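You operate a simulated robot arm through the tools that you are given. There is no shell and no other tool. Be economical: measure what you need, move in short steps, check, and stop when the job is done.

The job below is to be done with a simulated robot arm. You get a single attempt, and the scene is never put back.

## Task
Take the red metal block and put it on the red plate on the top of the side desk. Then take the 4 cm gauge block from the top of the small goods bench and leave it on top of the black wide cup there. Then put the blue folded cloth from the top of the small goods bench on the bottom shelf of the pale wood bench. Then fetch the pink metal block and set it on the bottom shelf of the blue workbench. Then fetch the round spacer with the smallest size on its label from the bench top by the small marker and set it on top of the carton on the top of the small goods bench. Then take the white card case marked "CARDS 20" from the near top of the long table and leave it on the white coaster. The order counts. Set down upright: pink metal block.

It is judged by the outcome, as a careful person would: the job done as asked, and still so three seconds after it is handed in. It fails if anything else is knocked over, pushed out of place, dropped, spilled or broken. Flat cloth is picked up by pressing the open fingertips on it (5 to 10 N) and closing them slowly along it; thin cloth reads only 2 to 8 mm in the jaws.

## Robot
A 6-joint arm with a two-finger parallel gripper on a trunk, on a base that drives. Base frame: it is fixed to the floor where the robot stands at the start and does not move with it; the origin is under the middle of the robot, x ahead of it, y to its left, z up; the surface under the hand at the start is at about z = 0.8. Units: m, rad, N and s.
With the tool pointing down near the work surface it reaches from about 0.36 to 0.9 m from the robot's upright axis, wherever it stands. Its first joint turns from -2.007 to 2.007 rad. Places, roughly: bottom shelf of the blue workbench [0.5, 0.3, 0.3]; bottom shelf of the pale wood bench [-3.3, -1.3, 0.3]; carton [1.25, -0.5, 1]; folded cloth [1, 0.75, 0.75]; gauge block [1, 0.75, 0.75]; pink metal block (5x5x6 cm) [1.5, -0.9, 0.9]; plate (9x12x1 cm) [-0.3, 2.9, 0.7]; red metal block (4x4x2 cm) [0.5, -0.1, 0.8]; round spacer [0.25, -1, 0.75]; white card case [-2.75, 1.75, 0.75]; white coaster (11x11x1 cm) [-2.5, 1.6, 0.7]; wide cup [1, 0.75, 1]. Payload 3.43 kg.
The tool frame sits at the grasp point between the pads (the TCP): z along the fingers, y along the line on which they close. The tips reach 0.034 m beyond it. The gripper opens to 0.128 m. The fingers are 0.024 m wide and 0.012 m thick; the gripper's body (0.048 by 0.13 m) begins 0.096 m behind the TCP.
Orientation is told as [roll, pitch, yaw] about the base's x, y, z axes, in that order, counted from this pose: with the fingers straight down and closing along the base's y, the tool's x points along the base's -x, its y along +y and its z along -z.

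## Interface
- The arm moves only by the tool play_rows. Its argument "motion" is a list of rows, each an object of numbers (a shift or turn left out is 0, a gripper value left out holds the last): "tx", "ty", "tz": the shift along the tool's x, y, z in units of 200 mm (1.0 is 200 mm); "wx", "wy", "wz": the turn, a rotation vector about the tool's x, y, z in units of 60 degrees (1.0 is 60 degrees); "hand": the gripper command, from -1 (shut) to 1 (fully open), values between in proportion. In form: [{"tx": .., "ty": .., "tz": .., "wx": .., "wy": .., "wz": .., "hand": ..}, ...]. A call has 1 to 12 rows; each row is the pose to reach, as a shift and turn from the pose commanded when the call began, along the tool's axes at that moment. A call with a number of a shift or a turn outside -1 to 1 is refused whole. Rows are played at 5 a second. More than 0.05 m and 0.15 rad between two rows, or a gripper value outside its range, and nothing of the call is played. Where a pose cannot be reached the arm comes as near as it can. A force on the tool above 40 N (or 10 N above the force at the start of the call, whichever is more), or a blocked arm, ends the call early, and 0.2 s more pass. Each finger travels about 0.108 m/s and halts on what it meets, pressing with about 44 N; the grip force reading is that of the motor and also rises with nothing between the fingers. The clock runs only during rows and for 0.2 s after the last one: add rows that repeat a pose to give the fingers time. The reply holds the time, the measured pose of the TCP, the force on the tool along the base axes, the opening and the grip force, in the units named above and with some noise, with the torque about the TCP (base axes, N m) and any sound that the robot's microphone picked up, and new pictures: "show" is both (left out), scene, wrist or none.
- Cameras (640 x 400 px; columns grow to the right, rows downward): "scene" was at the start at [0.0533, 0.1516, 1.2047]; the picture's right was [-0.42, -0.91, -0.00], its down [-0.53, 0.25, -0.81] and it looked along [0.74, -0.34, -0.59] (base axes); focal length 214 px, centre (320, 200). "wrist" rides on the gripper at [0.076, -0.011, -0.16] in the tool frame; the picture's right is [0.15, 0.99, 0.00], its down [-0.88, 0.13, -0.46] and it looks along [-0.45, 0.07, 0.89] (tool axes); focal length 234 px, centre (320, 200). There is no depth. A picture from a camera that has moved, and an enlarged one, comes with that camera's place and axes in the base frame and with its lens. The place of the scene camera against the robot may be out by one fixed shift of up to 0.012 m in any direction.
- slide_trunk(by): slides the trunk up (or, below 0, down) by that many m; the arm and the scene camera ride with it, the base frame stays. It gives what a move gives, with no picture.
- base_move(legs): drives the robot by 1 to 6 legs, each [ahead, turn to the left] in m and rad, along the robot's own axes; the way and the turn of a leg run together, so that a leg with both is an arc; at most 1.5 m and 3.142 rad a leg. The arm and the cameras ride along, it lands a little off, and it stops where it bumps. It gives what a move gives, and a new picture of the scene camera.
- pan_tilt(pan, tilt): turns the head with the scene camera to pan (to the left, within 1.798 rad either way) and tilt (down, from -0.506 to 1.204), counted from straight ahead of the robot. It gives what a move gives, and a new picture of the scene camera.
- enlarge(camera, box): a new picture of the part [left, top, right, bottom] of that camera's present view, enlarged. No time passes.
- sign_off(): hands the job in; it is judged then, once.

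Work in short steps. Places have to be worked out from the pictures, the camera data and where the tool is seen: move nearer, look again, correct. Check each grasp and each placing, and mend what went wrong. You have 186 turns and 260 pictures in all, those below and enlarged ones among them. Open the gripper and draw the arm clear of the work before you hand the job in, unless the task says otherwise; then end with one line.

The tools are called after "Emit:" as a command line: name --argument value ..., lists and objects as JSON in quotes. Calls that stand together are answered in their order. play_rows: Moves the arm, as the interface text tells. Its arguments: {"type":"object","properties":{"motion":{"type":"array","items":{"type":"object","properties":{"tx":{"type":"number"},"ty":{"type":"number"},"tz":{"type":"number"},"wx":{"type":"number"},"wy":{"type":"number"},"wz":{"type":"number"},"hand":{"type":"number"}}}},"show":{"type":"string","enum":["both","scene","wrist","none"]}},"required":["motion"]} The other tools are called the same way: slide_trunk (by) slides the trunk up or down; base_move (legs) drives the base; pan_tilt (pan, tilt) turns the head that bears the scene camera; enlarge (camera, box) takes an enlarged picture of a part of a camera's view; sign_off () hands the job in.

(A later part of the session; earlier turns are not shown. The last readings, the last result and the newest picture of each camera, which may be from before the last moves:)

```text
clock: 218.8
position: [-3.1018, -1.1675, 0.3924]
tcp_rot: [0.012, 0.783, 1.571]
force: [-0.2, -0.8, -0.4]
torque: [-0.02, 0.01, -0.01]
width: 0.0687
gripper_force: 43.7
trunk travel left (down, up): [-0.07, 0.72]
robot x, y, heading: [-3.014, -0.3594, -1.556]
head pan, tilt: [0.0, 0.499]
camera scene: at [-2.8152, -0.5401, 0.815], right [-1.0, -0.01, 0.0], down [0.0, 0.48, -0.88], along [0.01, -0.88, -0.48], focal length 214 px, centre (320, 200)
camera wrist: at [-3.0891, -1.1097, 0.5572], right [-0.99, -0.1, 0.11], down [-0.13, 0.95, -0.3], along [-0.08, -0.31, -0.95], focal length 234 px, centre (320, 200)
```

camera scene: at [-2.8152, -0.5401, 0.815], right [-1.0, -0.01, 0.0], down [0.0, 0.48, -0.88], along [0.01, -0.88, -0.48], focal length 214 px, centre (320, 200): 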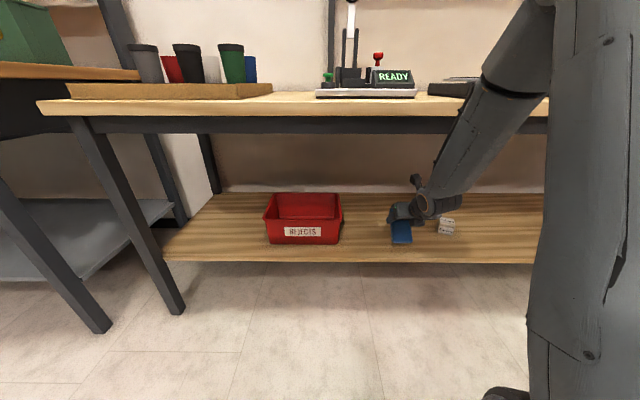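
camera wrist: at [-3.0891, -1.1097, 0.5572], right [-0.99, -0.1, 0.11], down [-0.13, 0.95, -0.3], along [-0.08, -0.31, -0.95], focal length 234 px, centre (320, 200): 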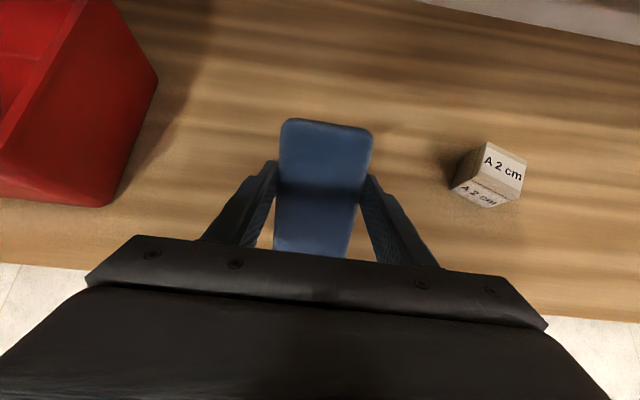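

I'll lower gently until contact and then release, with moderate opening so the small white cube isn't touched.

Emit:
play_rows --motion '[{"tx": 0.05, "tz": 0.1}, {"tx": 0.02, "tz": 0.14}, {"tx": -0.01, "tz": 0.17}, {"tx": -0.03, "tz": 0.19}, {"tx": -0.03, "tz": 0.19}]' --show "wrist"

```text
clock: 220.0
position: [-3.1021, -1.1914, 0.3627]
tcp_rot: [0.012, 0.785, 1.572]
force: [-0.4, 3.5, 16.5]
torque: [0.81, -0.55, 0.04]
width: 0.0687
gripper_force: 43.5
trunk travel left (down, up): [-0.07, 0.72]
robot x, y, heading: [-3.0157, -0.3545, -1.567]
head pan, tilt: [0.0, 0.499]
camera wrist: at [-3.089, -1.1328, 0.528], right [-0.99, -0.1, 0.11], down [-0.12, 0.95, -0.3], along [-0.08, -0.31, -0.95], focal length 234 px, centre (320, 200)
```

wrist: 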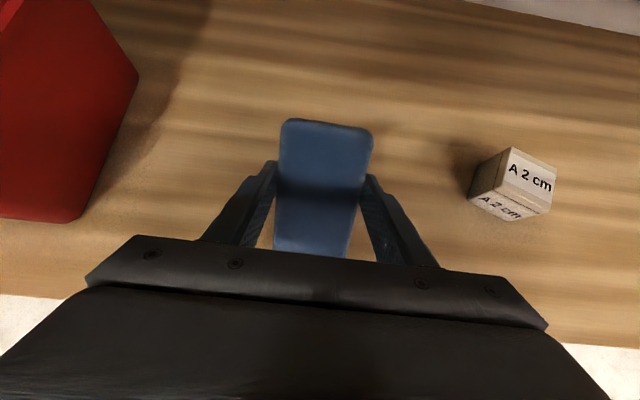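

There is contact (16 N). I'll release slowly so the cloth lies down forwards.

Emit:
play_rows --motion '[{"tz": -0.01, "tx": 0.01, "hand": 0.15}, {"tz": -0.01, "tx": 0.01, "hand": 0.25}, {"tz": -0.01, "tx": 0.01, "hand": 0.45}, {"tz": -0.01, "tx": 0.01}, {"tz": -0.01, "tx": 0.01}]'

```text
clock: 221.2
position: [-3.1015, -1.1912, 0.3625]
tcp_rot: [0.011, 0.783, 1.572]
force: [-0.2, 0.2, -0.6]
torque: [-0.01, -0.02, -0.04]
width: 0.0927
gripper_force: 0.2
trunk travel left (down, up): [-0.07, 0.72]
robot x, y, heading: [-3.0091, -0.3573, -1.564]
head pan, tilt: [0.0, 0.499]
camera scene: at [-2.8152, -0.5402, 0.815], right [-1.0, -0.01, 0.0], down [0.0, 0.48, -0.88], along [0.01, -0.88, -0.48], focal length 214 px, centre (320, 200)
camera wrist: at [-3.0885, -1.1329, 0.5293], right [-0.99, -0.1, 0.11], down [-0.13, 0.95, -0.3], along [-0.08, -0.31, -0.95], focal length 234 px, centre (320, 200)
```

scene: 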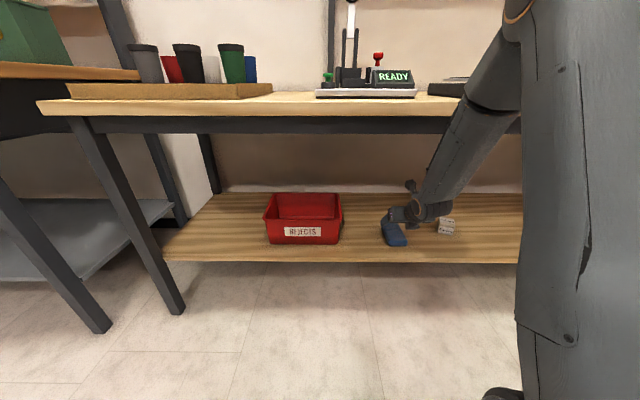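
wrist: 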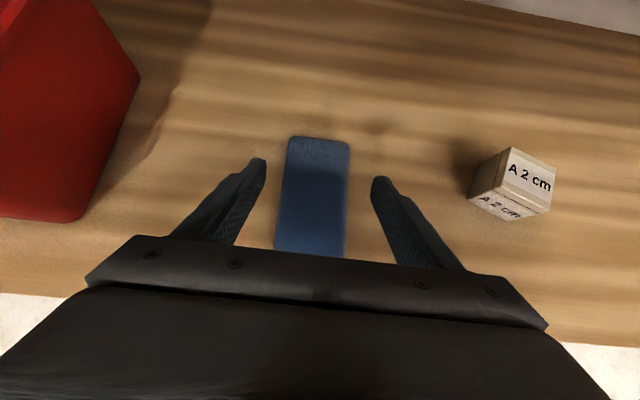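

The cloth lies flat on the shelf, so job 3 is done. I'll withdraw along the tool axis and back the robot off.

Emit:
play_rows --motion '[{"tz": -0.2}, {"tz": -0.4}, {"tz": -0.6}, {"tz": -0.8}, {"tz": -0.8}]' --show "wrist"

Emit:
base_move --legs '[[-0.2, 0], [-0.15, 0]]'

```text
clock: 222.4
position: [-3.1001, -1.0781, 0.4763]
tcp_rot: [0.012, 0.781, 1.569]
force: [0.7, 0.5, -0.1]
torque: [-0.01, 0.01, -0.01]
width: 0.0927
gripper_force: 0.0
trunk travel left (down, up): [-0.07, 0.72]
robot x, y, heading: [-3.0117, -0.357, -1.561]
head pan, tilt: [0.0, 0.499]
camera wrist: at [-3.0869, -1.0198, 0.6415], right [-0.99, -0.1, 0.11], down [-0.12, 0.95, -0.3], along [-0.08, -0.31, -0.95], focal length 234 px, centre (320, 200)
```

wrist: 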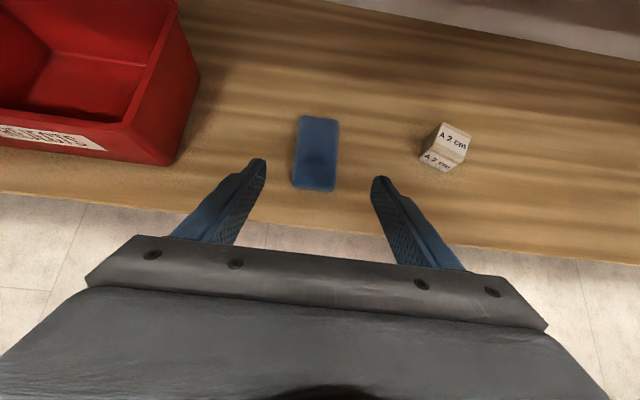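

```text
clock: 224.9
position: [-3.1036, -0.7325, 0.4743]
tcp_rot: [0.012, 0.783, 1.57]
force: [0.0, 0.3, -0.4]
torque: [-0.04, -0.03, 0.01]
width: 0.0927
gripper_force: 0.2
trunk travel left (down, up): [-0.07, 0.72]
robot x, y, heading: [-3.0151, -0.0084, -1.568]
head pan, tilt: [0.0, 0.499]
camera scene: at [-2.8177, -0.194, 0.815], right [-1.0, -0.01, 0.0], down [0.0, 0.48, -0.88], along [0.01, -0.88, -0.48], focal length 214 px, centre (320, 200)
```

scene: 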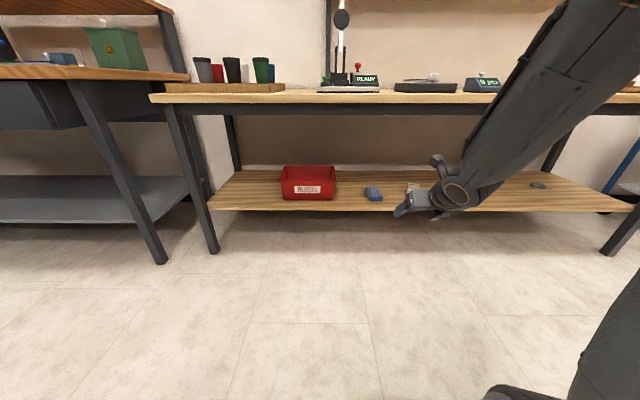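

Next is the pink block, back on the far side. I'll raise the trunk, level the hand and tuck it for driving.

Emit:
slide_trunk --by 0.4

Emit:
slide_trunk --by 0.2

Emit:
play_rows --motion '[{"wy": -0.13, "tz": -0.15}, {"wy": -0.26, "tz": -0.3}, {"wy": -0.39, "tz": -0.45}, {"wy": -0.52, "tz": -0.6}, {"wy": -0.65, "tz": -0.75}, {"wy": -0.75, "tz": -0.9}, {"wy": -0.75, "tz": -1.0}, {"wy": -0.75, "tz": -1.0, "hand": 0}]' --show "none"

```text
clock: 228.8
position: [-3.1026, -0.732, 0.8758]
tcp_rot: [0.01, 0.783, 1.568]
force: [-1.1, -0.1, 0.2]
torque: [0.02, 0.0, 0.01]
width: 0.0925
gripper_force: 0.1
trunk travel left (down, up): [-0.47, 0.32]
robot x, y, heading: [-3.0187, -0.0105, -1.56]
head pan, tilt: [0.0, 0.499]
```

```text
clock: 230.9
position: [-3.103, -0.7314, 1.075]
tcp_rot: [0.01, 0.783, 1.569]
force: [1.0, 0.0, -0.9]
torque: [0.01, 0.04, 0.0]
width: 0.0927
gripper_force: 0.0
trunk travel left (down, up): [-0.67, 0.12]
robot x, y, heading: [-3.0192, -0.0112, -1.569]
head pan, tilt: [0.0, 0.499]
```

```text
clock: 232.7
position: [-3.0977, -0.5794, 1.1884]
tcp_rot: [-0.244, 0.097, 1.551]
force: [0.1, -0.9, 0.4]
torque: [-0.01, 0.01, 0.0]
width: 0.0639
gripper_force: 0.0
out of reach, approached as far as the arm can: row 1, 2, 3, 4, 5, 6, 7, 8
trunk travel left (down, up): [-0.67, 0.12]
robot x, y, heading: [-3.0175, -0.0109, -1.564]
head pan, tilt: [0.0, 0.499]
```

The levelling wasn't fully reached, probably because of a wrist limit at this yaw. I'll turn the wrist back 90° in two calls.

Emit:
play_rows --motion '[{"wz": 0.13}, {"wz": 0.26}, {"wz": 0.39}, {"wz": 0.52}, {"wz": 0.65}, {"wz": 0.75}, {"wz": 0.75}]' --show "none"

Emit:
play_rows --motion '[{"wz": 0.13}, {"wz": 0.26}, {"wz": 0.39}, {"wz": 0.52}, {"wz": 0.65}, {"wz": 0.75}, {"wz": 0.75}]' --show "none"

```text
clock: 234.3
position: [-3.0987, -0.5813, 1.1896]
tcp_rot: [-0.242, -0.099, 0.787]
force: [-0.3, -0.3, 0.5]
torque: [-0.01, 0.0, 0.01]
width: 0.0639
gripper_force: 0.1
trunk travel left (down, up): [-0.67, 0.12]
robot x, y, heading: [-3.0154, -0.0066, -1.567]
head pan, tilt: [0.0, 0.499]
```

```text
clock: 235.9
position: [-3.0979, -0.5814, 1.1892]
tcp_rot: [-0.101, -0.238, 0.001]
force: [0.5, -0.3, -0.7]
torque: [0.01, -0.02, 0.0]
width: 0.0638
gripper_force: 0.2
trunk travel left (down, up): [-0.67, 0.12]
robot x, y, heading: [-3.0178, -0.0066, -1.563]
head pan, tilt: [0.0, 0.499]
```

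I'll level the remaining tilt now and retract slightly.

Emit:
play_rows --motion '[{"wx": -0.05, "wy": 0.11}, {"wx": -0.096, "wy": 0.227}, {"wx": -0.096, "wy": 0.227, "ty": 0.2}, {"wx": -0.096, "wy": 0.227, "ty": 0.35}]' --show "none"

Emit:
base_move --legs '[[0, 0.785], [0, 0.785], [1.35, 0], [1.35, 0]]'

```text
clock: 236.9
position: [-3.0958, -0.5314, 1.1582]
tcp_rot: [-0.099, -0.225, 0.001]
force: [0.8, -0.7, -0.3]
torque: [0.03, -0.09, 0.03]
width: 0.0639
gripper_force: 0.0
out of reach, approached as far as the arm can: row 1, 2, 3, 4
trunk travel left (down, up): [-0.67, 0.12]
robot x, y, heading: [-3.0158, -0.0126, -1.57]
head pan, tilt: [0.0, 0.499]
```

```text
clock: 247.6
position: [-1.1781, -0.0207, 1.1601]
tcp_rot: [-0.099, -0.227, 1.623]
force: [0.1, 0.5, 0.2]
torque: [0.01, -0.01, -0.02]
width: 0.064
gripper_force: 0.1
trunk travel left (down, up): [-0.67, 0.12]
robot x, y, heading: [-1.703, 0.0288, 0.102]
head pan, tilt: [0.0, 0.499]
stopped in leg 3: the robot was blocked; the commanded pose is now the measured one
camera scene: at [-1.7088, 0.2149, 1.415], right [0.1, -0.99, 0.0], down [-0.48, -0.05, -0.88], along [0.87, 0.09, -0.48], focal length 214 px, centre (320, 200)
```

scene: 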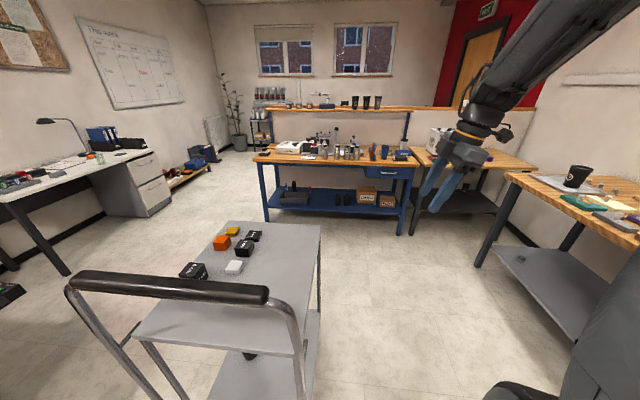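

The base nudged the cart's corner. Triangulating the orange box gives the same place as before, (-1.10, 0.66), so the cart did not move. I'll back off and pass further south.

Emit:
base_move --legs '[[-0.25, 0], [0, -0.6], [0.6, 0], [0, 0.5], [0.6, 0], [0.6, 0]]'

Emit:
pan_tilt --pan 0.9 --tilt 0.6

```text
clock: 261.5
position: [0.2974, -0.3775, 1.1599]
tcp_rot: [-0.097, -0.228, 1.518]
force: [-0.3, -0.7, 0.9]
torque: [0.0, -0.01, 0.0]
width: 0.0639
gripper_force: 0.0
trunk travel left (down, up): [-0.67, 0.12]
robot x, y, heading: [-0.2185, -0.2768, 0.001]
head pan, tilt: [0.0, 0.499]
camera scene: at [-0.2046, -0.087, 1.415], right [0.0, -1.0, 0.0], down [-0.48, 0.0, -0.88], along [0.88, 0.0, -0.48], focal length 214 px, centre (320, 200)
```

scene: 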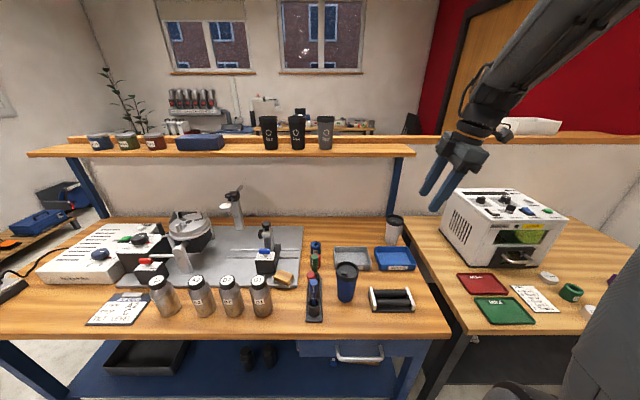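

```text
clock: 262.7
position: [0.2976, -0.3779, 1.1596]
tcp_rot: [-0.098, -0.227, 1.517]
force: [0.1, 0.5, 0.1]
torque: [0.0, 0.01, 0.01]
width: 0.064
gripper_force: 0.0
trunk travel left (down, up): [-0.67, 0.12]
robot x, y, heading: [-0.2174, -0.2727, -0.004]
head pan, tilt: [0.901, 0.6]
camera scene: at [-0.2405, -0.0177, 1.4059], right [0.78, -0.62, 0.0], down [-0.35, -0.44, -0.83], along [0.51, 0.65, -0.56], focal length 214 px, centre (320, 200)
```

scene: 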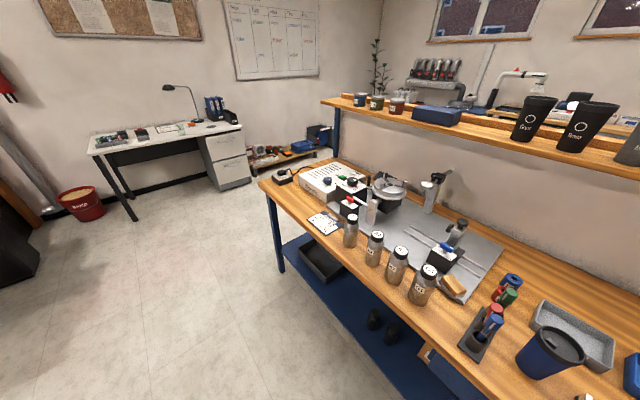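

The way is clear. I'll take the northern passage again to the far side.

Emit:
base_move --legs '[[0, 0.785], [0, 0.785], [0.96, 0], [0.96, 0], [0, -0.785], [0, -0.785]]'

Emit:
base_move --legs '[[1.15, 0], [1.15, 0], [0, -0.785], [0, -0.785]]'

Emit:
pan_tilt --pan 0.0 --tilt 0.45

```text
clock: 280.5
position: [0.3369, 1.5177, 1.1612]
tcp_rot: [-0.1, -0.226, 1.484]
force: [-0.9, -0.7, -0.1]
torque: [0.0, 0.0, -0.02]
width: 0.064
gripper_force: 0.0
trunk travel left (down, up): [-0.67, 0.12]
robot x, y, heading: [-0.1761, 1.6393, -0.033]
head pan, tilt: [0.901, 0.6]
camera scene: at [-0.1886, 1.8958, 1.4059], right [0.76, -0.65, 0.0], down [-0.37, -0.43, -0.83], along [0.54, 0.63, -0.56], focal length 214 px, centre (320, 200)
```

scene: 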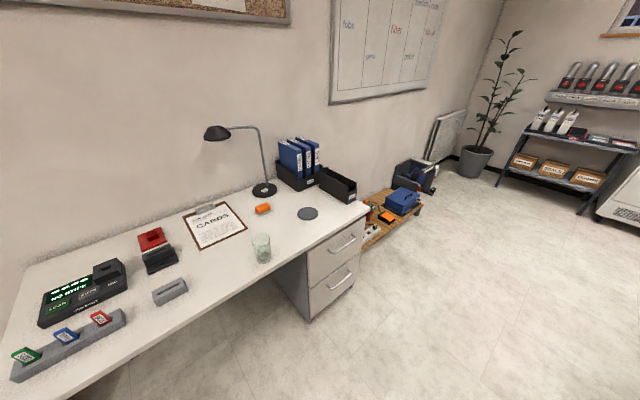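

```text
clock: 296.0
position: [1.9898, 1.0373, 1.16]
tcp_rot: [-0.099, -0.226, -0.119]
force: [-0.8, 0.5, -0.2]
torque: [0.02, 0.0, -0.02]
width: 0.0638
gripper_force: 0.0
trunk travel left (down, up): [-0.67, 0.12]
robot x, y, heading: [2.1264, 1.5463, -1.634]
head pan, tilt: [0.901, 0.6]
camera scene: at [2.3943, 1.5461, 1.4059], right [-0.67, -0.74, 0.0], down [-0.42, 0.38, -0.83], along [0.61, -0.55, -0.56], focal length 214 px, centre (320, 200)
```

scene: 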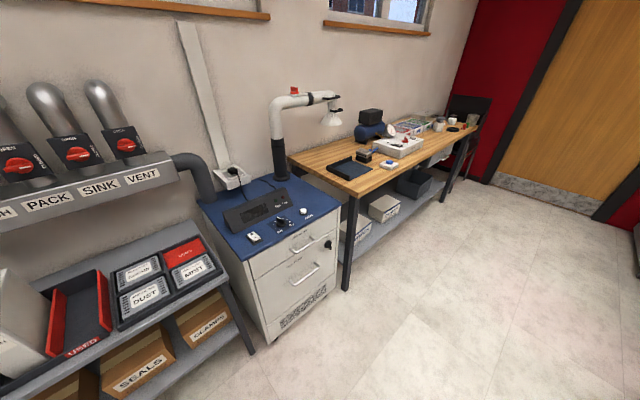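

```text
clock: 297.2
position: [1.9904, 1.0391, 1.1606]
tcp_rot: [-0.099, -0.227, -0.119]
force: [0.5, -0.2, -0.3]
torque: [0.04, -0.04, 0.01]
width: 0.064
gripper_force: 0.0
trunk travel left (down, up): [-0.67, 0.12]
robot x, y, heading: [2.127, 1.5443, -1.634]
head pan, tilt: [0.0, 0.45]
camera scene: at [2.3228, 1.5137, 1.4195], right [-1.0, 0.07, 0.0], down [0.03, 0.43, -0.9], along [-0.06, -0.9, -0.44], focal length 214 px, centre (320, 200)
```

scene: 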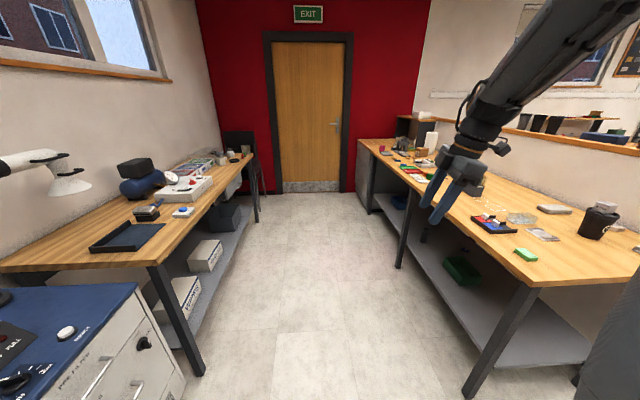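

The pink block shows near the far end, at about (1.49, -0.75). I'll drive down the aisle and face it.

Emit:
base_move --legs '[[0, 0.06], [1.2, 0], [1.05, 0], [0, -0.785], [0, -0.785]]'

Emit:
pan_tilt --pan 0.0 --tilt 0.6

```text
clock: 312.9
position: [1.6137, -0.6079, 1.1609]
tcp_rot: [-0.1, -0.226, -1.641]
force: [0.2, 0.0, -0.7]
torque: [-0.01, 0.0, 0.02]
width: 0.0638
gripper_force: 0.1
trunk travel left (down, up): [-0.67, 0.12]
robot x, y, heading: [2.132, -0.7212, 3.127]
head pan, tilt: [0.0, 0.45]
camera scene: at [2.1147, -0.9225, 1.4195], right [0.02, 1.0, 0.0], down [0.44, -0.01, -0.9], along [-0.9, 0.02, -0.44], focal length 214 px, centre (320, 200)
```

scene: 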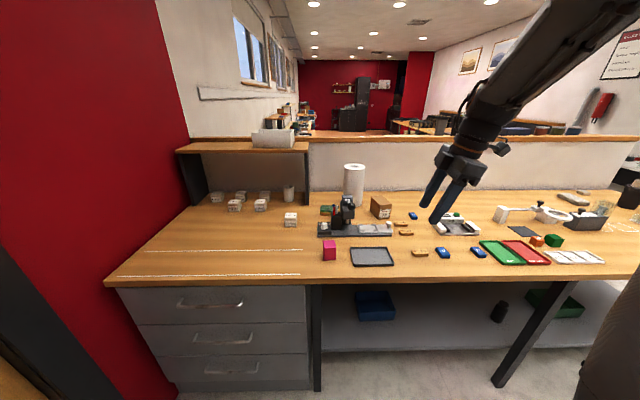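

```text
clock: 313.6
position: [1.6133, -0.6079, 1.1597]
tcp_rot: [-0.098, -0.227, -1.64]
force: [-0.4, -0.2, 0.2]
torque: [-0.04, 0.0, 0.01]
width: 0.0641
gripper_force: 0.0
trunk travel left (down, up): [-0.67, 0.12]
robot x, y, heading: [2.1284, -0.7236, 3.124]
head pan, tilt: [0.0, 0.6]
camera scene: at [2.1182, -0.9226, 1.406], right [0.02, 1.0, 0.0], down [0.56, -0.01, -0.83], along [-0.83, 0.01, -0.56], focal length 214 px, centre (320, 200)
```

scene: 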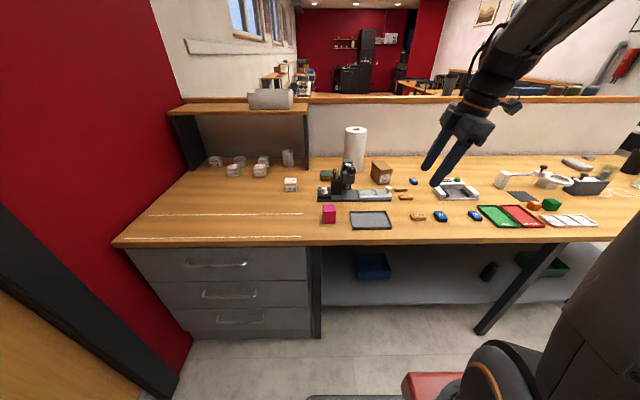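

The pink block is at about (1.452, -0.879), with a tray to its right. To set it upright on a low shelf later, I'll grasp it with the hand pitched 45° and closing sideways. First I turn the wrist to its natural yaw.

Emit:
play_rows --motion '[{"wz": 0.13}, {"wz": 0.26}, {"wz": 0.39}, {"wz": 0.52}, {"wz": 0.65}, {"wz": 0.78}, {"wz": 0.78}]' --show "none"

Emit:
play_rows --motion '[{"wz": 0.13}, {"wz": 0.26}, {"wz": 0.39}, {"wz": 0.52}, {"wz": 0.67}, {"wz": 0.67}]' --show "none"

Emit:
slide_trunk --by -0.1

```text
clock: 315.2
position: [1.6135, -0.6079, 1.1614]
tcp_rot: [0.1, -0.226, -2.482]
force: [1.1, 0.3, 0.4]
torque: [-0.03, 0.0, 0.05]
width: 0.0643
gripper_force: 0.2
trunk travel left (down, up): [-0.67, 0.12]
robot x, y, heading: [2.1268, -0.7197, 3.122]
head pan, tilt: [0.0, 0.6]
```

```text
refused: row 5 steps farther than a row can; nothing moved
```

```text
clock: 316.6
position: [1.6142, -0.6089, 1.0613]
tcp_rot: [0.099, -0.226, -2.48]
force: [0.0, 0.0, -1.2]
torque: [0.0, -0.02, -0.01]
width: 0.0638
gripper_force: 0.1
trunk travel left (down, up): [-0.57, 0.22]
robot x, y, heading: [2.1272, -0.7209, 3.12]
head pan, tilt: [0.0, 0.6]
```

A row was a hair too big. I'll repeat with smaller steps.

Emit:
play_rows --motion '[{"wz": 0.13}, {"wz": 0.26}, {"wz": 0.39}, {"wz": 0.52}, {"wz": 0.64}, {"wz": 0.64}]' --show "none"

```text
clock: 318.0
position: [1.6136, -0.6085, 1.0606]
tcp_rot: [0.219, -0.114, 3.129]
force: [-0.2, -0.3, 0.0]
torque: [0.0, -0.01, -0.01]
width: 0.0639
gripper_force: 0.1
trunk travel left (down, up): [-0.57, 0.22]
robot x, y, heading: [2.1265, -0.7224, 3.127]
head pan, tilt: [0.0, 0.6]
```

Next I'll remove the roll and slide sideways towards the block.

Emit:
play_rows --motion '[{"wx": 0.1, "ty": 0.2}, {"wx": 0.209, "ty": 0.42, "tz": 0.1}, {"wx": 0.209, "ty": 0.64, "tz": 0.15}, {"wx": 0.209, "ty": 0.86, "tz": 0.2}, {"wx": 0.209, "ty": 1.0, "tz": 0.2}, {"wx": 0.209, "ty": 1.0, "tz": 0.2}]' --show "none"

Emit:
play_rows --motion '[{"wy": -0.13, "hand": 0.25}, {"wy": -0.26}, {"wy": -0.39}, {"wy": -0.52}, {"wy": -0.64}, {"wy": -0.64}]'

```text
clock: 319.4
position: [1.6136, -0.7853, 1.0251]
tcp_rot: [0.215, -0.145, 3.112]
force: [0.1, 0.4, -0.5]
torque: [0.02, 0.05, -0.04]
width: 0.0641
gripper_force: 0.1
out of reach, approached as far as the arm can: row 1, 2, 3, 4, 5, 6
trunk travel left (down, up): [-0.57, 0.22]
robot x, y, heading: [2.1269, -0.7187, 3.121]
head pan, tilt: [0.0, 0.6]
```

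```text
clock: 320.8
position: [1.6078, -0.7904, 1.0279]
tcp_rot: [0.312, -0.757, 2.936]
force: [-0.3, -0.2, -0.4]
torque: [0.02, -0.01, -0.01]
width: 0.08
gripper_force: 0.1
out of reach, approached as far as the arm can: row 5, 6
trunk travel left (down, up): [-0.57, 0.22]
robot x, y, heading: [2.1255, -0.7199, 3.125]
head pan, tilt: [0.0, 0.6]
camera scene: at [2.0904, -0.9221, 1.3059], right [0.02, 1.0, 0.0], down [0.56, -0.01, -0.83], along [-0.82, 0.01, -0.56], focal length 214 px, centre (320, 200)
camera wrist: at [1.7724, -0.7638, 1.0836], right [0.12, -0.99, 0.12], down [-0.31, 0.08, 0.95], along [-0.94, -0.15, -0.29], focal length 234 px, centre (320, 200)
```

scene: 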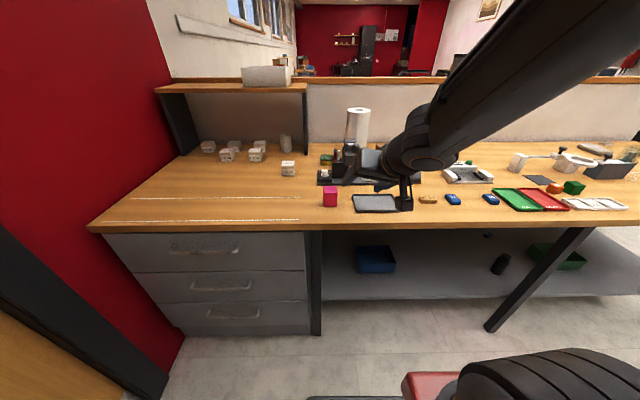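
wrist: 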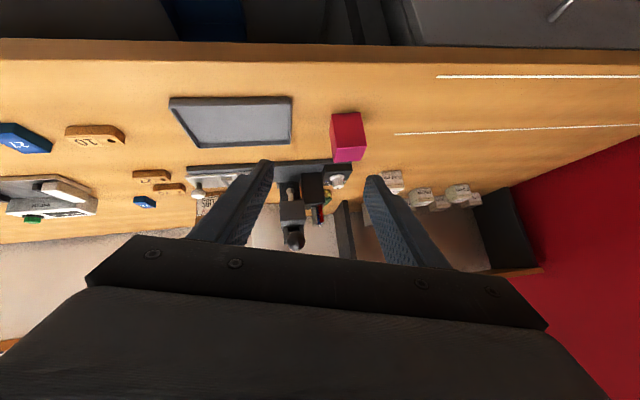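

The arm is too folded at this distance. I'll back the robot 0.13 m so the pitched posture is comfortable, then correct the orientation while reaching out.

Emit:
base_move --legs '[[-0.13, 0]]'

Emit:
play_rows --motion '[{"tz": 0.15, "tx": -0.1}, {"tz": 0.25, "tx": -0.2, "wx": 0.06, "wz": -0.04}, {"tz": 0.4, "tx": -0.3, "wx": 0.12, "wz": -0.09, "wy": -0.02}, {"tz": 0.5, "tx": -0.4, "wx": 0.172, "wz": -0.132, "wy": -0.027}, {"tz": 0.5, "tx": -0.4, "wx": 0.172, "wz": -0.132, "wy": -0.027}]'

```text
clock: 322.1
position: [1.7345, -0.7932, 1.0282]
tcp_rot: [0.314, -0.754, 2.938]
force: [-0.5, -1.0, -0.1]
torque: [0.02, 0.03, 0.0]
width: 0.0801
gripper_force: 0.1
trunk travel left (down, up): [-0.57, 0.22]
robot x, y, heading: [2.2509, -0.7229, 3.122]
head pan, tilt: [0.0, 0.6]
camera scene: at [2.2187, -0.9244, 1.3059], right [0.02, 1.0, 0.0], down [0.56, -0.01, -0.83], along [-0.82, 0.02, -0.56], focal length 214 px, centre (320, 200)
```

scene: 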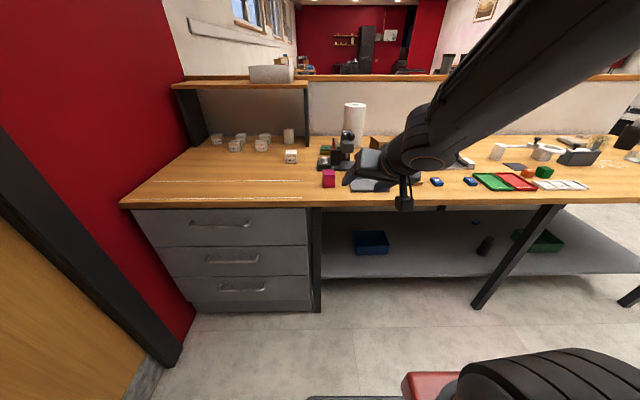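

```text
clock: 323.2
position: [1.6076, -0.7991, 1.0108]
tcp_rot: [-0.014, -0.809, -3.135]
force: [0.5, 0.0, -0.2]
torque: [-0.08, 0.07, -0.01]
width: 0.08
gripper_force: 0.0
out of reach, approached as far as the arm can: row 3
trunk travel left (down, up): [-0.57, 0.22]
robot x, y, heading: [2.257, -0.7224, 3.126]
head pan, tilt: [0.0, 0.6]
camera scene: at [2.2189, -0.9243, 1.3059], right [0.02, 1.0, 0.0], down [0.56, -0.01, -0.83], along [-0.82, 0.02, -0.56], focal length 214 px, centre (320, 200)
camera wrist: at [1.7744, -0.7876, 1.0656], right [0.1, -0.99, -0.12], down [-0.28, -0.14, 0.95], along [-0.96, -0.06, -0.29], focal length 234 px, centre (320, 200)
```

scene: 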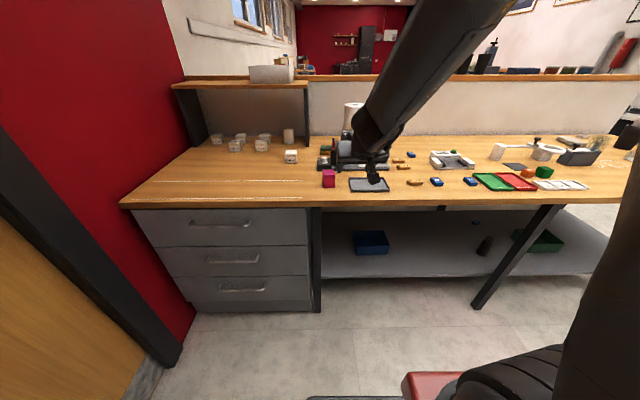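
wrist: 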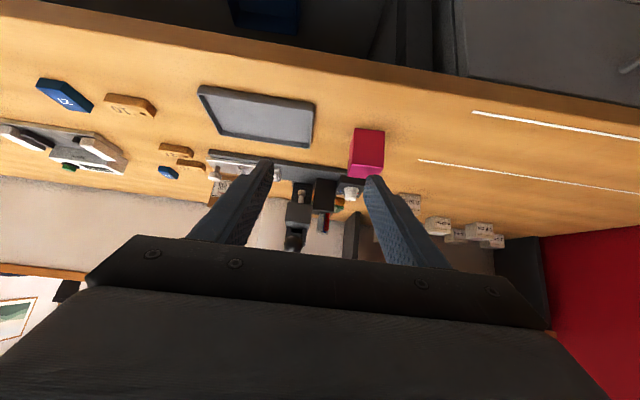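

The orientation is right now: level, 45° pitch, closing along y. The block is at about (1.463, -0.871). I'll shift sideways and approach along the tool axis.

Emit:
play_rows --motion '[{"ty": 0.18}, {"ty": 0.36}, {"ty": 0.36, "tx": -0.04, "tz": 0.2}, {"ty": 0.36, "tx": -0.08, "tz": 0.4}, {"ty": 0.36, "tx": -0.1, "tz": 0.55}, {"ty": 0.36, "tx": -0.1, "tz": 0.55}]'

Emit:
enlarge --camera "scene" --box '[290, 130, 410, 205]'

```text
clock: 324.6
position: [1.5121, -0.8671, 0.951]
tcp_rot: [0.002, -0.808, 3.123]
force: [0.0, 0.2, -0.5]
torque: [0.04, 0.01, -0.02]
width: 0.0802
gripper_force: 0.0
trunk travel left (down, up): [-0.57, 0.22]
robot x, y, heading: [2.2512, -0.7232, 3.12]
head pan, tilt: [0.0, 0.6]
camera scene: at [2.2188, -0.9245, 1.3059], right [0.02, 1.0, 0.0], down [0.56, -0.01, -0.83], along [-0.82, 0.02, -0.56], focal length 214 px, centre (320, 200)
camera wrist: at [1.68, -0.8598, 1.0062], right [0.08, -0.99, -0.1], down [-0.28, -0.12, 0.95], along [-0.96, -0.05, -0.29], focal length 234 px, centre (320, 200)
```

scene: 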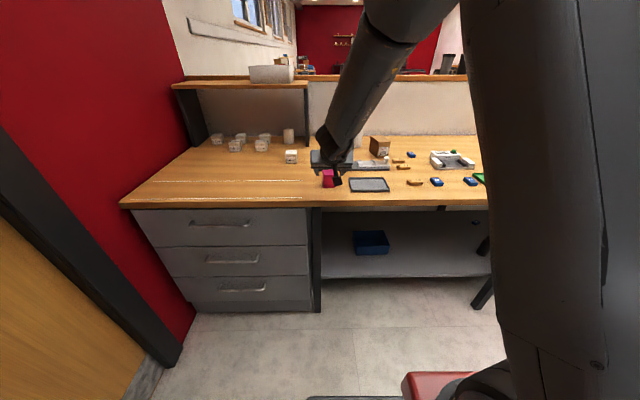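
wrist: 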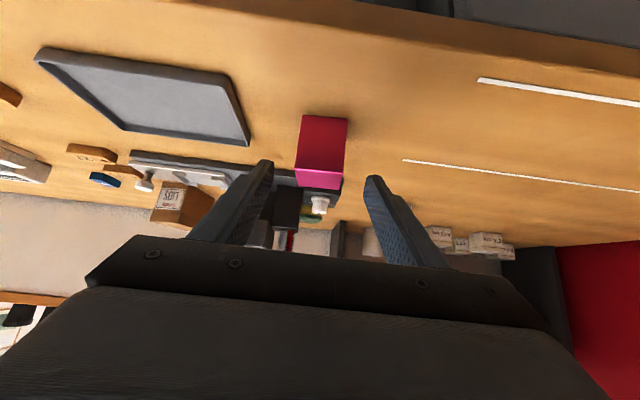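

```text
5.33 times, centred on (350, 168) of scene
camera zoom: at [2.2188, -0.9245, 1.3059], right [0.02, 1.0, 0.0], down [0.56, -0.01, -0.83], along [-0.82, 0.02, -0.56], focal length 1144 px, centre (160, 373)
```

zoom: 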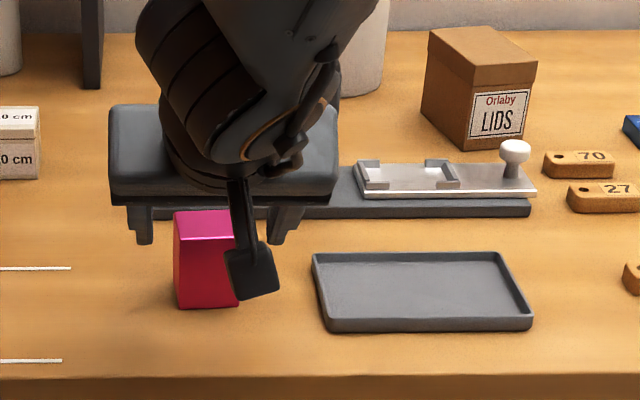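

The block is centred between the fingers. I'll advance the last 7 cm and close.

Emit:
play_rows --motion '[{"tz": 0.12}, {"tz": 0.24}, {"tz": 0.34}, {"tz": 0.34, "hand": -1}, {"tz": 0.34}, {"tz": 0.34}]'

```text
clock: 326.1
position: [1.4642, -0.8684, 0.9036]
tcp_rot: [0.002, -0.807, 3.124]
force: [-0.2, 1.1, 1.0]
torque: [0.16, -0.11, -0.01]
width: 0.0458
gripper_force: 44.1
trunk travel left (down, up): [-0.57, 0.22]
robot x, y, heading: [2.2564, -0.7193, 3.127]
head pan, tilt: [0.0, 0.6]
camera scene: at [2.2187, -0.9244, 1.3059], right [0.02, 1.0, 0.0], down [0.56, -0.01, -0.83], along [-0.82, 0.02, -0.56], focal length 214 px, centre (320, 200)
camera wrist: at [1.6313, -0.8598, 0.9585], right [0.08, -0.99, -0.1], down [-0.28, -0.12, 0.95], along [-0.96, -0.05, -0.29], focal length 234 px, centre (320, 200)
```

scene: 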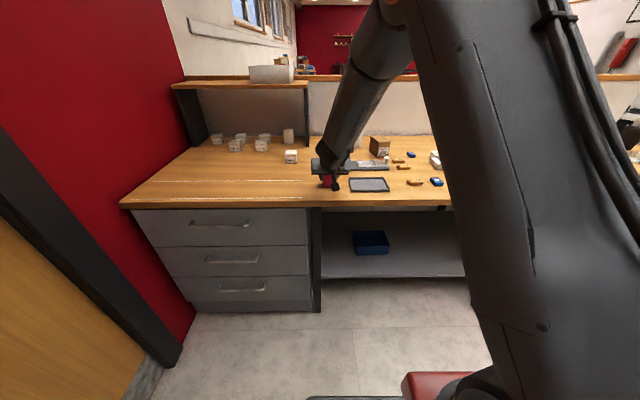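
wrist: 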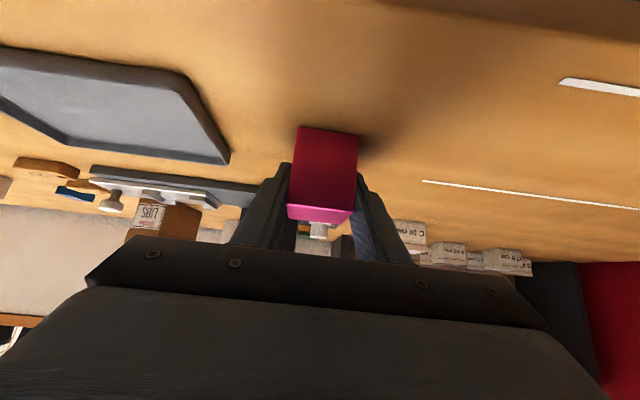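

It's gripped. I'll lift straight up and then draw back towards the robot.

Emit:
play_rows --motion '[{"tx": -0.1, "tz": -0.1}, {"tx": -0.27, "tz": -0.26}, {"tx": -0.44, "tz": -0.42}, {"tx": -0.6, "tz": -0.57}, {"tx": -0.72, "tz": -0.69}, {"tx": -0.65, "tz": -0.8}, {"tx": -0.55, "tz": -0.9}, {"tx": -0.45, "tz": -1.0}]' --show "scene"

```text
clock: 327.9
position: [1.5481, -0.8696, 1.1084]
tcp_rot: [0.003, -0.806, 3.125]
force: [1.0, -0.1, -2.6]
torque: [-0.03, -0.04, 0.0]
width: 0.0455
gripper_force: 43.6
trunk travel left (down, up): [-0.57, 0.22]
robot x, y, heading: [2.2536, -0.7278, 3.122]
head pan, tilt: [0.0, 0.6]
camera scene: at [2.2182, -0.9245, 1.3059], right [0.02, 1.0, 0.0], down [0.57, -0.01, -0.82], along [-0.82, 0.02, -0.57], focal length 214 px, centre (320, 200)
```

scene: 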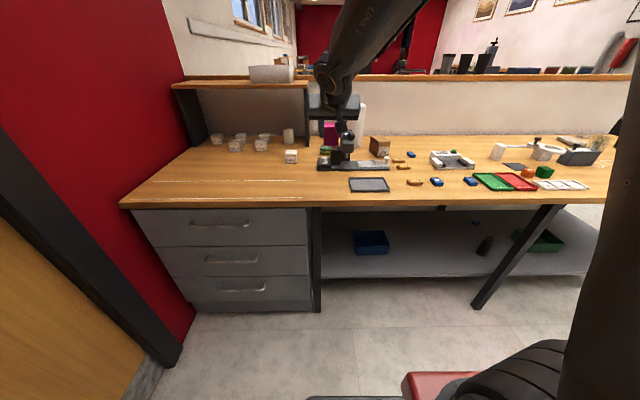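

The pink block is lifted. I'll drive back round to the front of the blue workbench.

Emit:
base_move --legs '[[0, -0.785], [0, -0.785], [1.2, 0], [1.15, 0]]'

Emit:
base_move --legs '[[0, 0.785], [0, 0.785], [1.25, 0], [1.3, 0]]'

```text
clock: 343.6
position: [2.1242, 2.3608, 1.1084]
tcp_rot: [0.004, -0.807, 1.56]
force: [-1.0, 0.6, -3.8]
torque: [-0.01, 0.02, 0.01]
width: 0.0456
gripper_force: 44.5
trunk travel left (down, up): [-0.57, 0.22]
robot x, y, heading: [2.2733, 1.6529, 1.558]
head pan, tilt: [0.0, 0.6]
camera scene: at [2.0847, 1.6845, 1.3059], right [1.0, -0.01, 0.0], down [-0.01, -0.56, -0.82], along [0.01, 0.82, -0.57], focal length 214 px, centre (320, 200)
```

scene: 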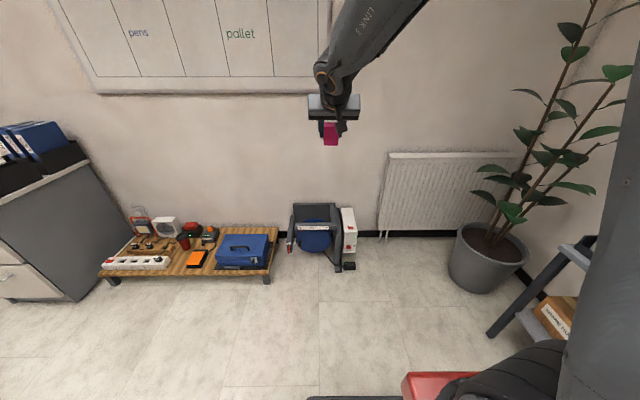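

```text
clock: 360.1
position: [-0.9641, 1.5767, 1.1077]
tcp_rot: [0.001, -0.807, 3.128]
force: [0.5, 0.0, -4.0]
torque: [-0.01, 0.01, -0.02]
width: 0.0458
gripper_force: 44.0
trunk travel left (down, up): [-0.57, 0.22]
robot x, y, heading: [-0.2558, 1.7281, 3.131]
head pan, tilt: [0.0, 0.6]
camera scene: at [-0.2939, 1.5241, 1.3059], right [0.01, 1.0, 0.0], down [0.56, -0.01, -0.82], along [-0.82, 0.01, -0.57], focal length 214 px, centre (320, 200)
```

scene: 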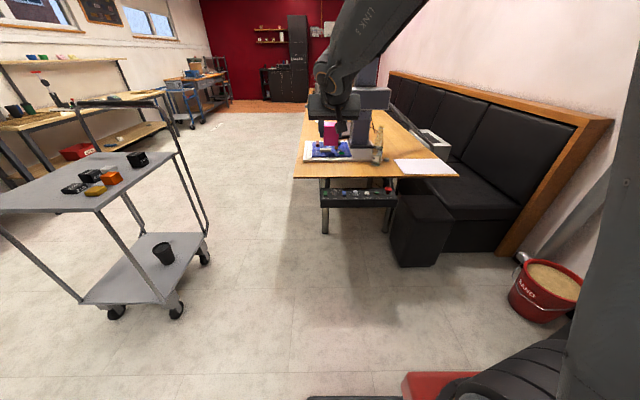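

I'll go a little further west, south past the cart, and then start turning towards the blue bench.

Emit:
base_move --legs '[[0.13, 0], [0, 0.785], [0, 0.785], [0.85, 0], [0.85, 0], [0, 0.785]]'

Emit:
pan_tilt --pan 1.1 --tilt 0.7

```text
clock: 375.9
position: [0.1579, -0.3795, 1.1084]
tcp_rot: [0.002, -0.805, -0.807]
force: [1.3, 0.2, -3.5]
torque: [-0.03, 0.02, 0.01]
width: 0.0456
gripper_force: 44.2
trunk travel left (down, up): [-0.57, 0.22]
robot x, y, heading: [-0.4444, 0.0205, -0.812]
head pan, tilt: [0.0, 0.6]
camera scene: at [-0.2763, 0.1209, 1.3059], right [-0.72, -0.69, 0.0], down [-0.39, 0.41, -0.82], along [0.57, -0.6, -0.57], focal length 214 px, centre (320, 200)
```

scene: 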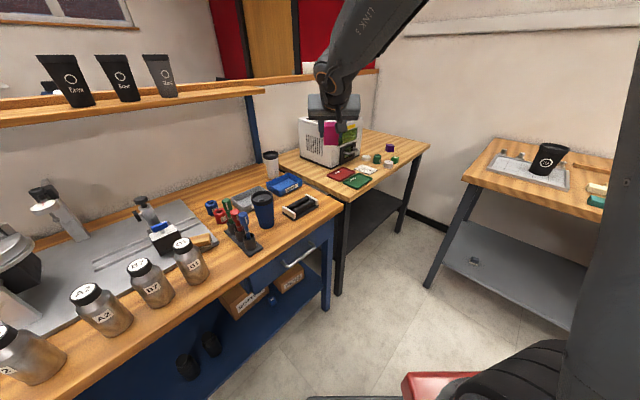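

```text
clock: 377.2
position: [0.1586, -0.3787, 1.1067]
tcp_rot: [0.002, -0.806, -0.805]
force: [-0.5, -0.2, -2.8]
torque: [0.01, 0.03, -0.03]
width: 0.0457
gripper_force: 43.8
trunk travel left (down, up): [-0.57, 0.22]
robot x, y, heading: [-0.4455, 0.0164, -0.808]
head pan, tilt: [1.1, 0.7]
camera scene: at [-0.2559, 0.2091, 1.2973], right [0.29, -0.96, 0.0], down [-0.62, -0.18, -0.76], along [0.73, 0.22, -0.64], focal length 214 px, centre (320, 200)
```

scene: 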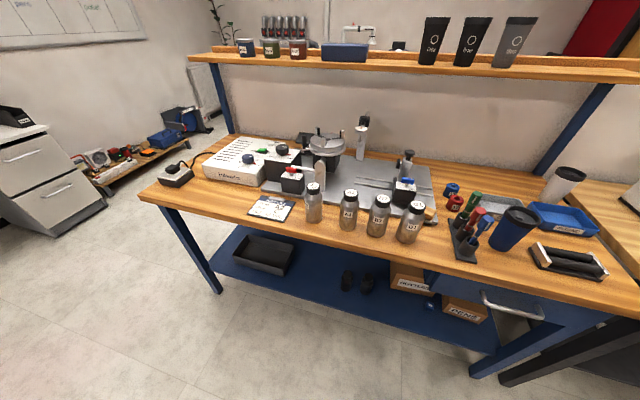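

The shelf has a clear spot near (0.31, 0.41), between the black tray and the two small black items. I'll turn to heading 0.3, back up a little, and lower the trunk in front of the bench.

Emit:
base_move --legs '[[0, 0.55], [0, 0.558], [-0.2, 0]]'

Emit:
slide_trunk --by -0.4

Emit:
slide_trunk --by -0.15

Emit:
pan_tilt --pan 0.1 --tilt 0.5

```text
clock: 381.8
position: [-0.0076, 0.3168, 1.1075]
tcp_rot: [0.002, -0.807, 0.286]
force: [0.4, -0.7, -2.9]
torque: [0.0, 0.05, -0.01]
width: 0.0457
gripper_force: 44.1
trunk travel left (down, up): [-0.57, 0.22]
robot x, y, heading: [-0.637, -0.035, 0.287]
head pan, tilt: [1.1, 0.7]
camera scene: at [-0.7252, 0.2108, 1.2973], right [0.98, -0.18, 0.0], down [-0.12, -0.63, -0.76], along [0.14, 0.75, -0.64], focal length 214 px, centre (320, 200)
```

scene: 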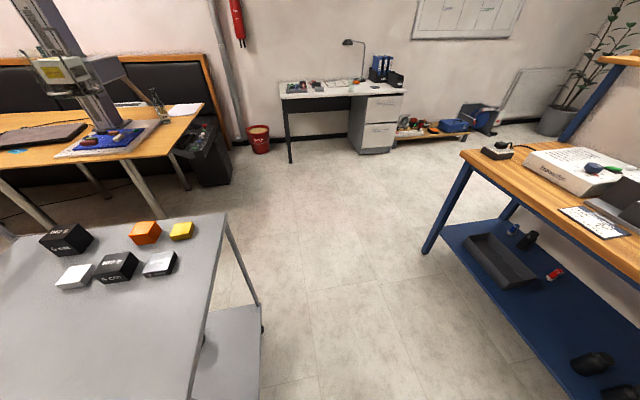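

```text
clock: 385.7
position: [-0.0078, 0.3146, 0.7083]
tcp_rot: [0.003, -0.807, 0.287]
force: [-0.1, -0.5, -3.6]
torque: [-0.02, 0.01, 0.03]
width: 0.0458
gripper_force: 44.2
trunk travel left (down, up): [-0.17, 0.62]
robot x, y, heading: [-0.6365, -0.0391, 0.284]
head pan, tilt: [1.1, 0.7]
```

```text
clock: 387.4
position: [-0.0086, 0.316, 0.5587]
tcp_rot: [0.002, -0.805, 0.286]
force: [0.3, -0.2, -3.3]
torque: [0.0, 0.06, -0.04]
width: 0.0459
gripper_force: 43.6
trunk travel left (down, up): [-0.02, 0.77]
robot x, y, heading: [-0.6366, -0.0378, 0.289]
head pan, tilt: [1.1, 0.7]
```

```text
clock: 388.7
position: [-0.0061, 0.3151, 0.5579]
tcp_rot: [0.001, -0.806, 0.286]
force: [-0.9, 0.0, -2.9]
torque: [-0.02, 0.05, 0.0]
width: 0.0456
gripper_force: 43.9
trunk travel left (down, up): [-0.02, 0.77]
robot x, y, heading: [-0.6402, -0.0369, 0.283]
head pan, tilt: [0.099, 0.499]
camera scene: at [-0.5099, 0.2047, 0.7649], right [0.38, -0.93, 0.0], down [-0.44, -0.18, -0.88], along [0.81, 0.33, -0.48], focal length 214 px, centre (320, 200)
```

scene: 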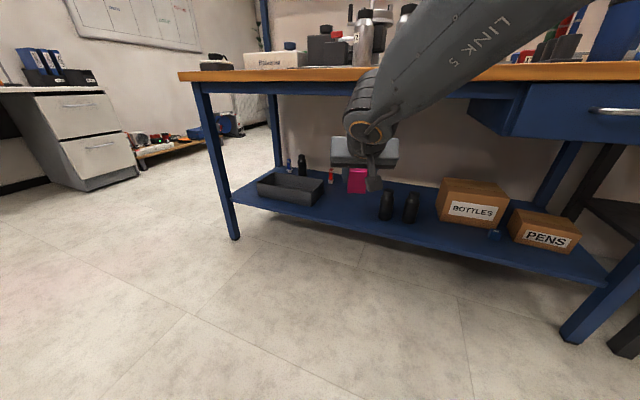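

The target lies straight ahead of the hand, 0.335 m further along the tool heading. I'll lower the hand by 12 cm first, then drive forward 0.2 m.

Emit:
play_rows --motion '[{"tx": 0.11, "tz": 0.1}, {"tx": 0.22, "tz": 0.2}, {"tx": 0.33, "tz": 0.31}, {"tx": 0.434, "tz": 0.414}, {"tx": 0.434, "tz": 0.414}]' --show "none"

Emit:
base_move --legs '[[0.18, 0]]'

Emit:
play_rows --motion '[{"tz": 0.0}]' --show "wrist"

```text
clock: 389.9
position: [-0.0069, 0.3163, 0.4387]
tcp_rot: [0.003, -0.806, 0.286]
force: [0.6, -0.4, -3.9]
torque: [-0.02, 0.07, -0.03]
width: 0.0456
gripper_force: 43.9
trunk travel left (down, up): [-0.02, 0.77]
robot x, y, heading: [-0.6344, -0.0386, 0.288]
head pan, tilt: [0.099, 0.499]
```

```text
clock: 391.4
position: [0.1684, 0.3674, 0.4385]
tcp_rot: [0.001, -0.806, 0.286]
force: [1.0, 0.0, -3.0]
torque: [0.0, 0.03, 0.0]
width: 0.0458
gripper_force: 44.0
trunk travel left (down, up): [-0.02, 0.77]
robot x, y, heading: [-0.4651, 0.0153, 0.289]
head pan, tilt: [0.099, 0.499]
camera scene: at [-0.3339, 0.2564, 0.765], right [0.38, -0.93, 0.0], down [-0.44, -0.18, -0.88], along [0.81, 0.33, -0.48], focal length 214 px, centre (320, 200)
```

scene: 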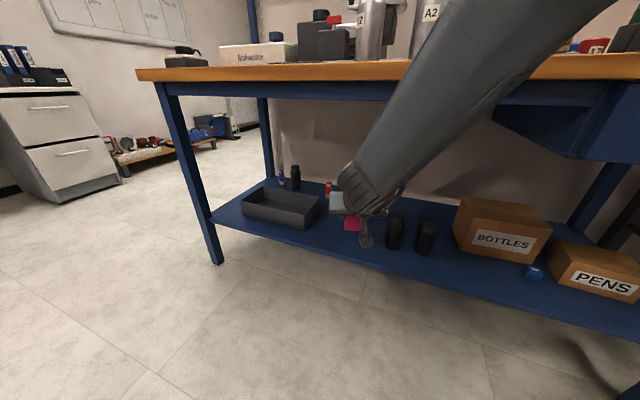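

```text
clock: 391.8
position: [0.1675, 0.3683, 0.4386]
tcp_rot: [0.003, -0.806, 0.286]
force: [-0.7, 0.5, -3.8]
torque: [-0.02, -0.03, -0.02]
width: 0.0458
gripper_force: 43.8
trunk travel left (down, up): [-0.02, 0.77]
robot x, y, heading: [-0.4653, 0.016, 0.286]
head pan, tilt: [0.099, 0.499]
camera wrist: at [0.0109, 0.3092, 0.4942], right [-0.38, 0.92, -0.1], down [0.23, 0.2, 0.95], along [0.9, 0.34, -0.29], focal length 234 px, centre (320, 200)
```

wrist: 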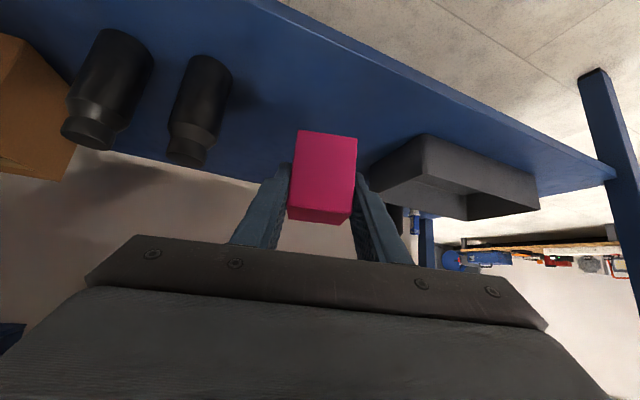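

The approach is clear on both sides. I'll extend 14 cm forward, then lower to just above the shelf.

Emit:
play_rows --motion '[{"tx": -0.16, "tz": 0.17}, {"tx": -0.33, "tz": 0.34}, {"tx": -0.493, "tz": 0.518}, {"tx": -0.38, "tz": 0.62}, {"tx": -0.3, "tz": 0.7}, {"tx": -0.3, "tz": 0.7}]'

```text
clock: 393.2
position: [0.3063, 0.4065, 0.3864]
tcp_rot: [0.002, -0.806, 0.286]
force: [-0.6, -0.7, -3.3]
torque: [-0.01, 0.0, -0.01]
width: 0.0457
gripper_force: 43.7
trunk travel left (down, up): [-0.02, 0.77]
robot x, y, heading: [-0.4616, 0.0116, 0.288]
head pan, tilt: [0.099, 0.499]
camera scene: at [-0.3338, 0.2564, 0.765], right [0.38, -0.93, 0.0], down [-0.44, -0.18, -0.88], along [0.81, 0.33, -0.48], focal length 214 px, centre (320, 200)
camera wrist: at [0.1481, 0.3484, 0.4415], right [-0.38, 0.92, -0.1], down [0.23, 0.2, 0.95], along [0.9, 0.34, -0.29], focal length 234 px, centre (320, 200)
```

scene: 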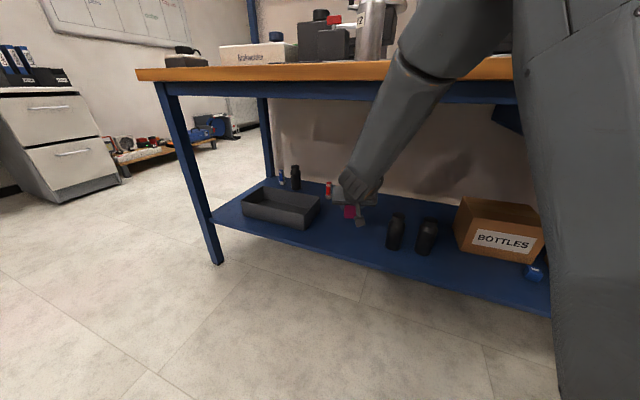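
wrist: 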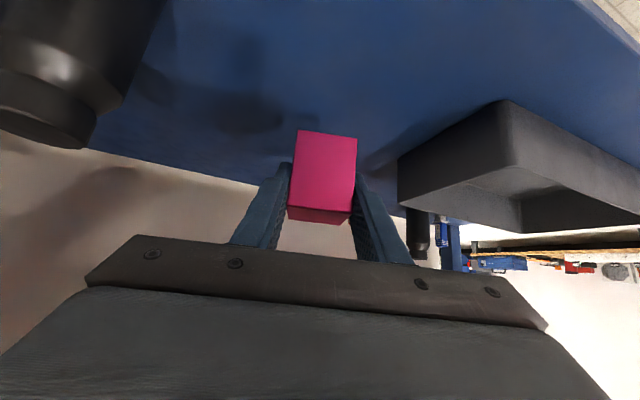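

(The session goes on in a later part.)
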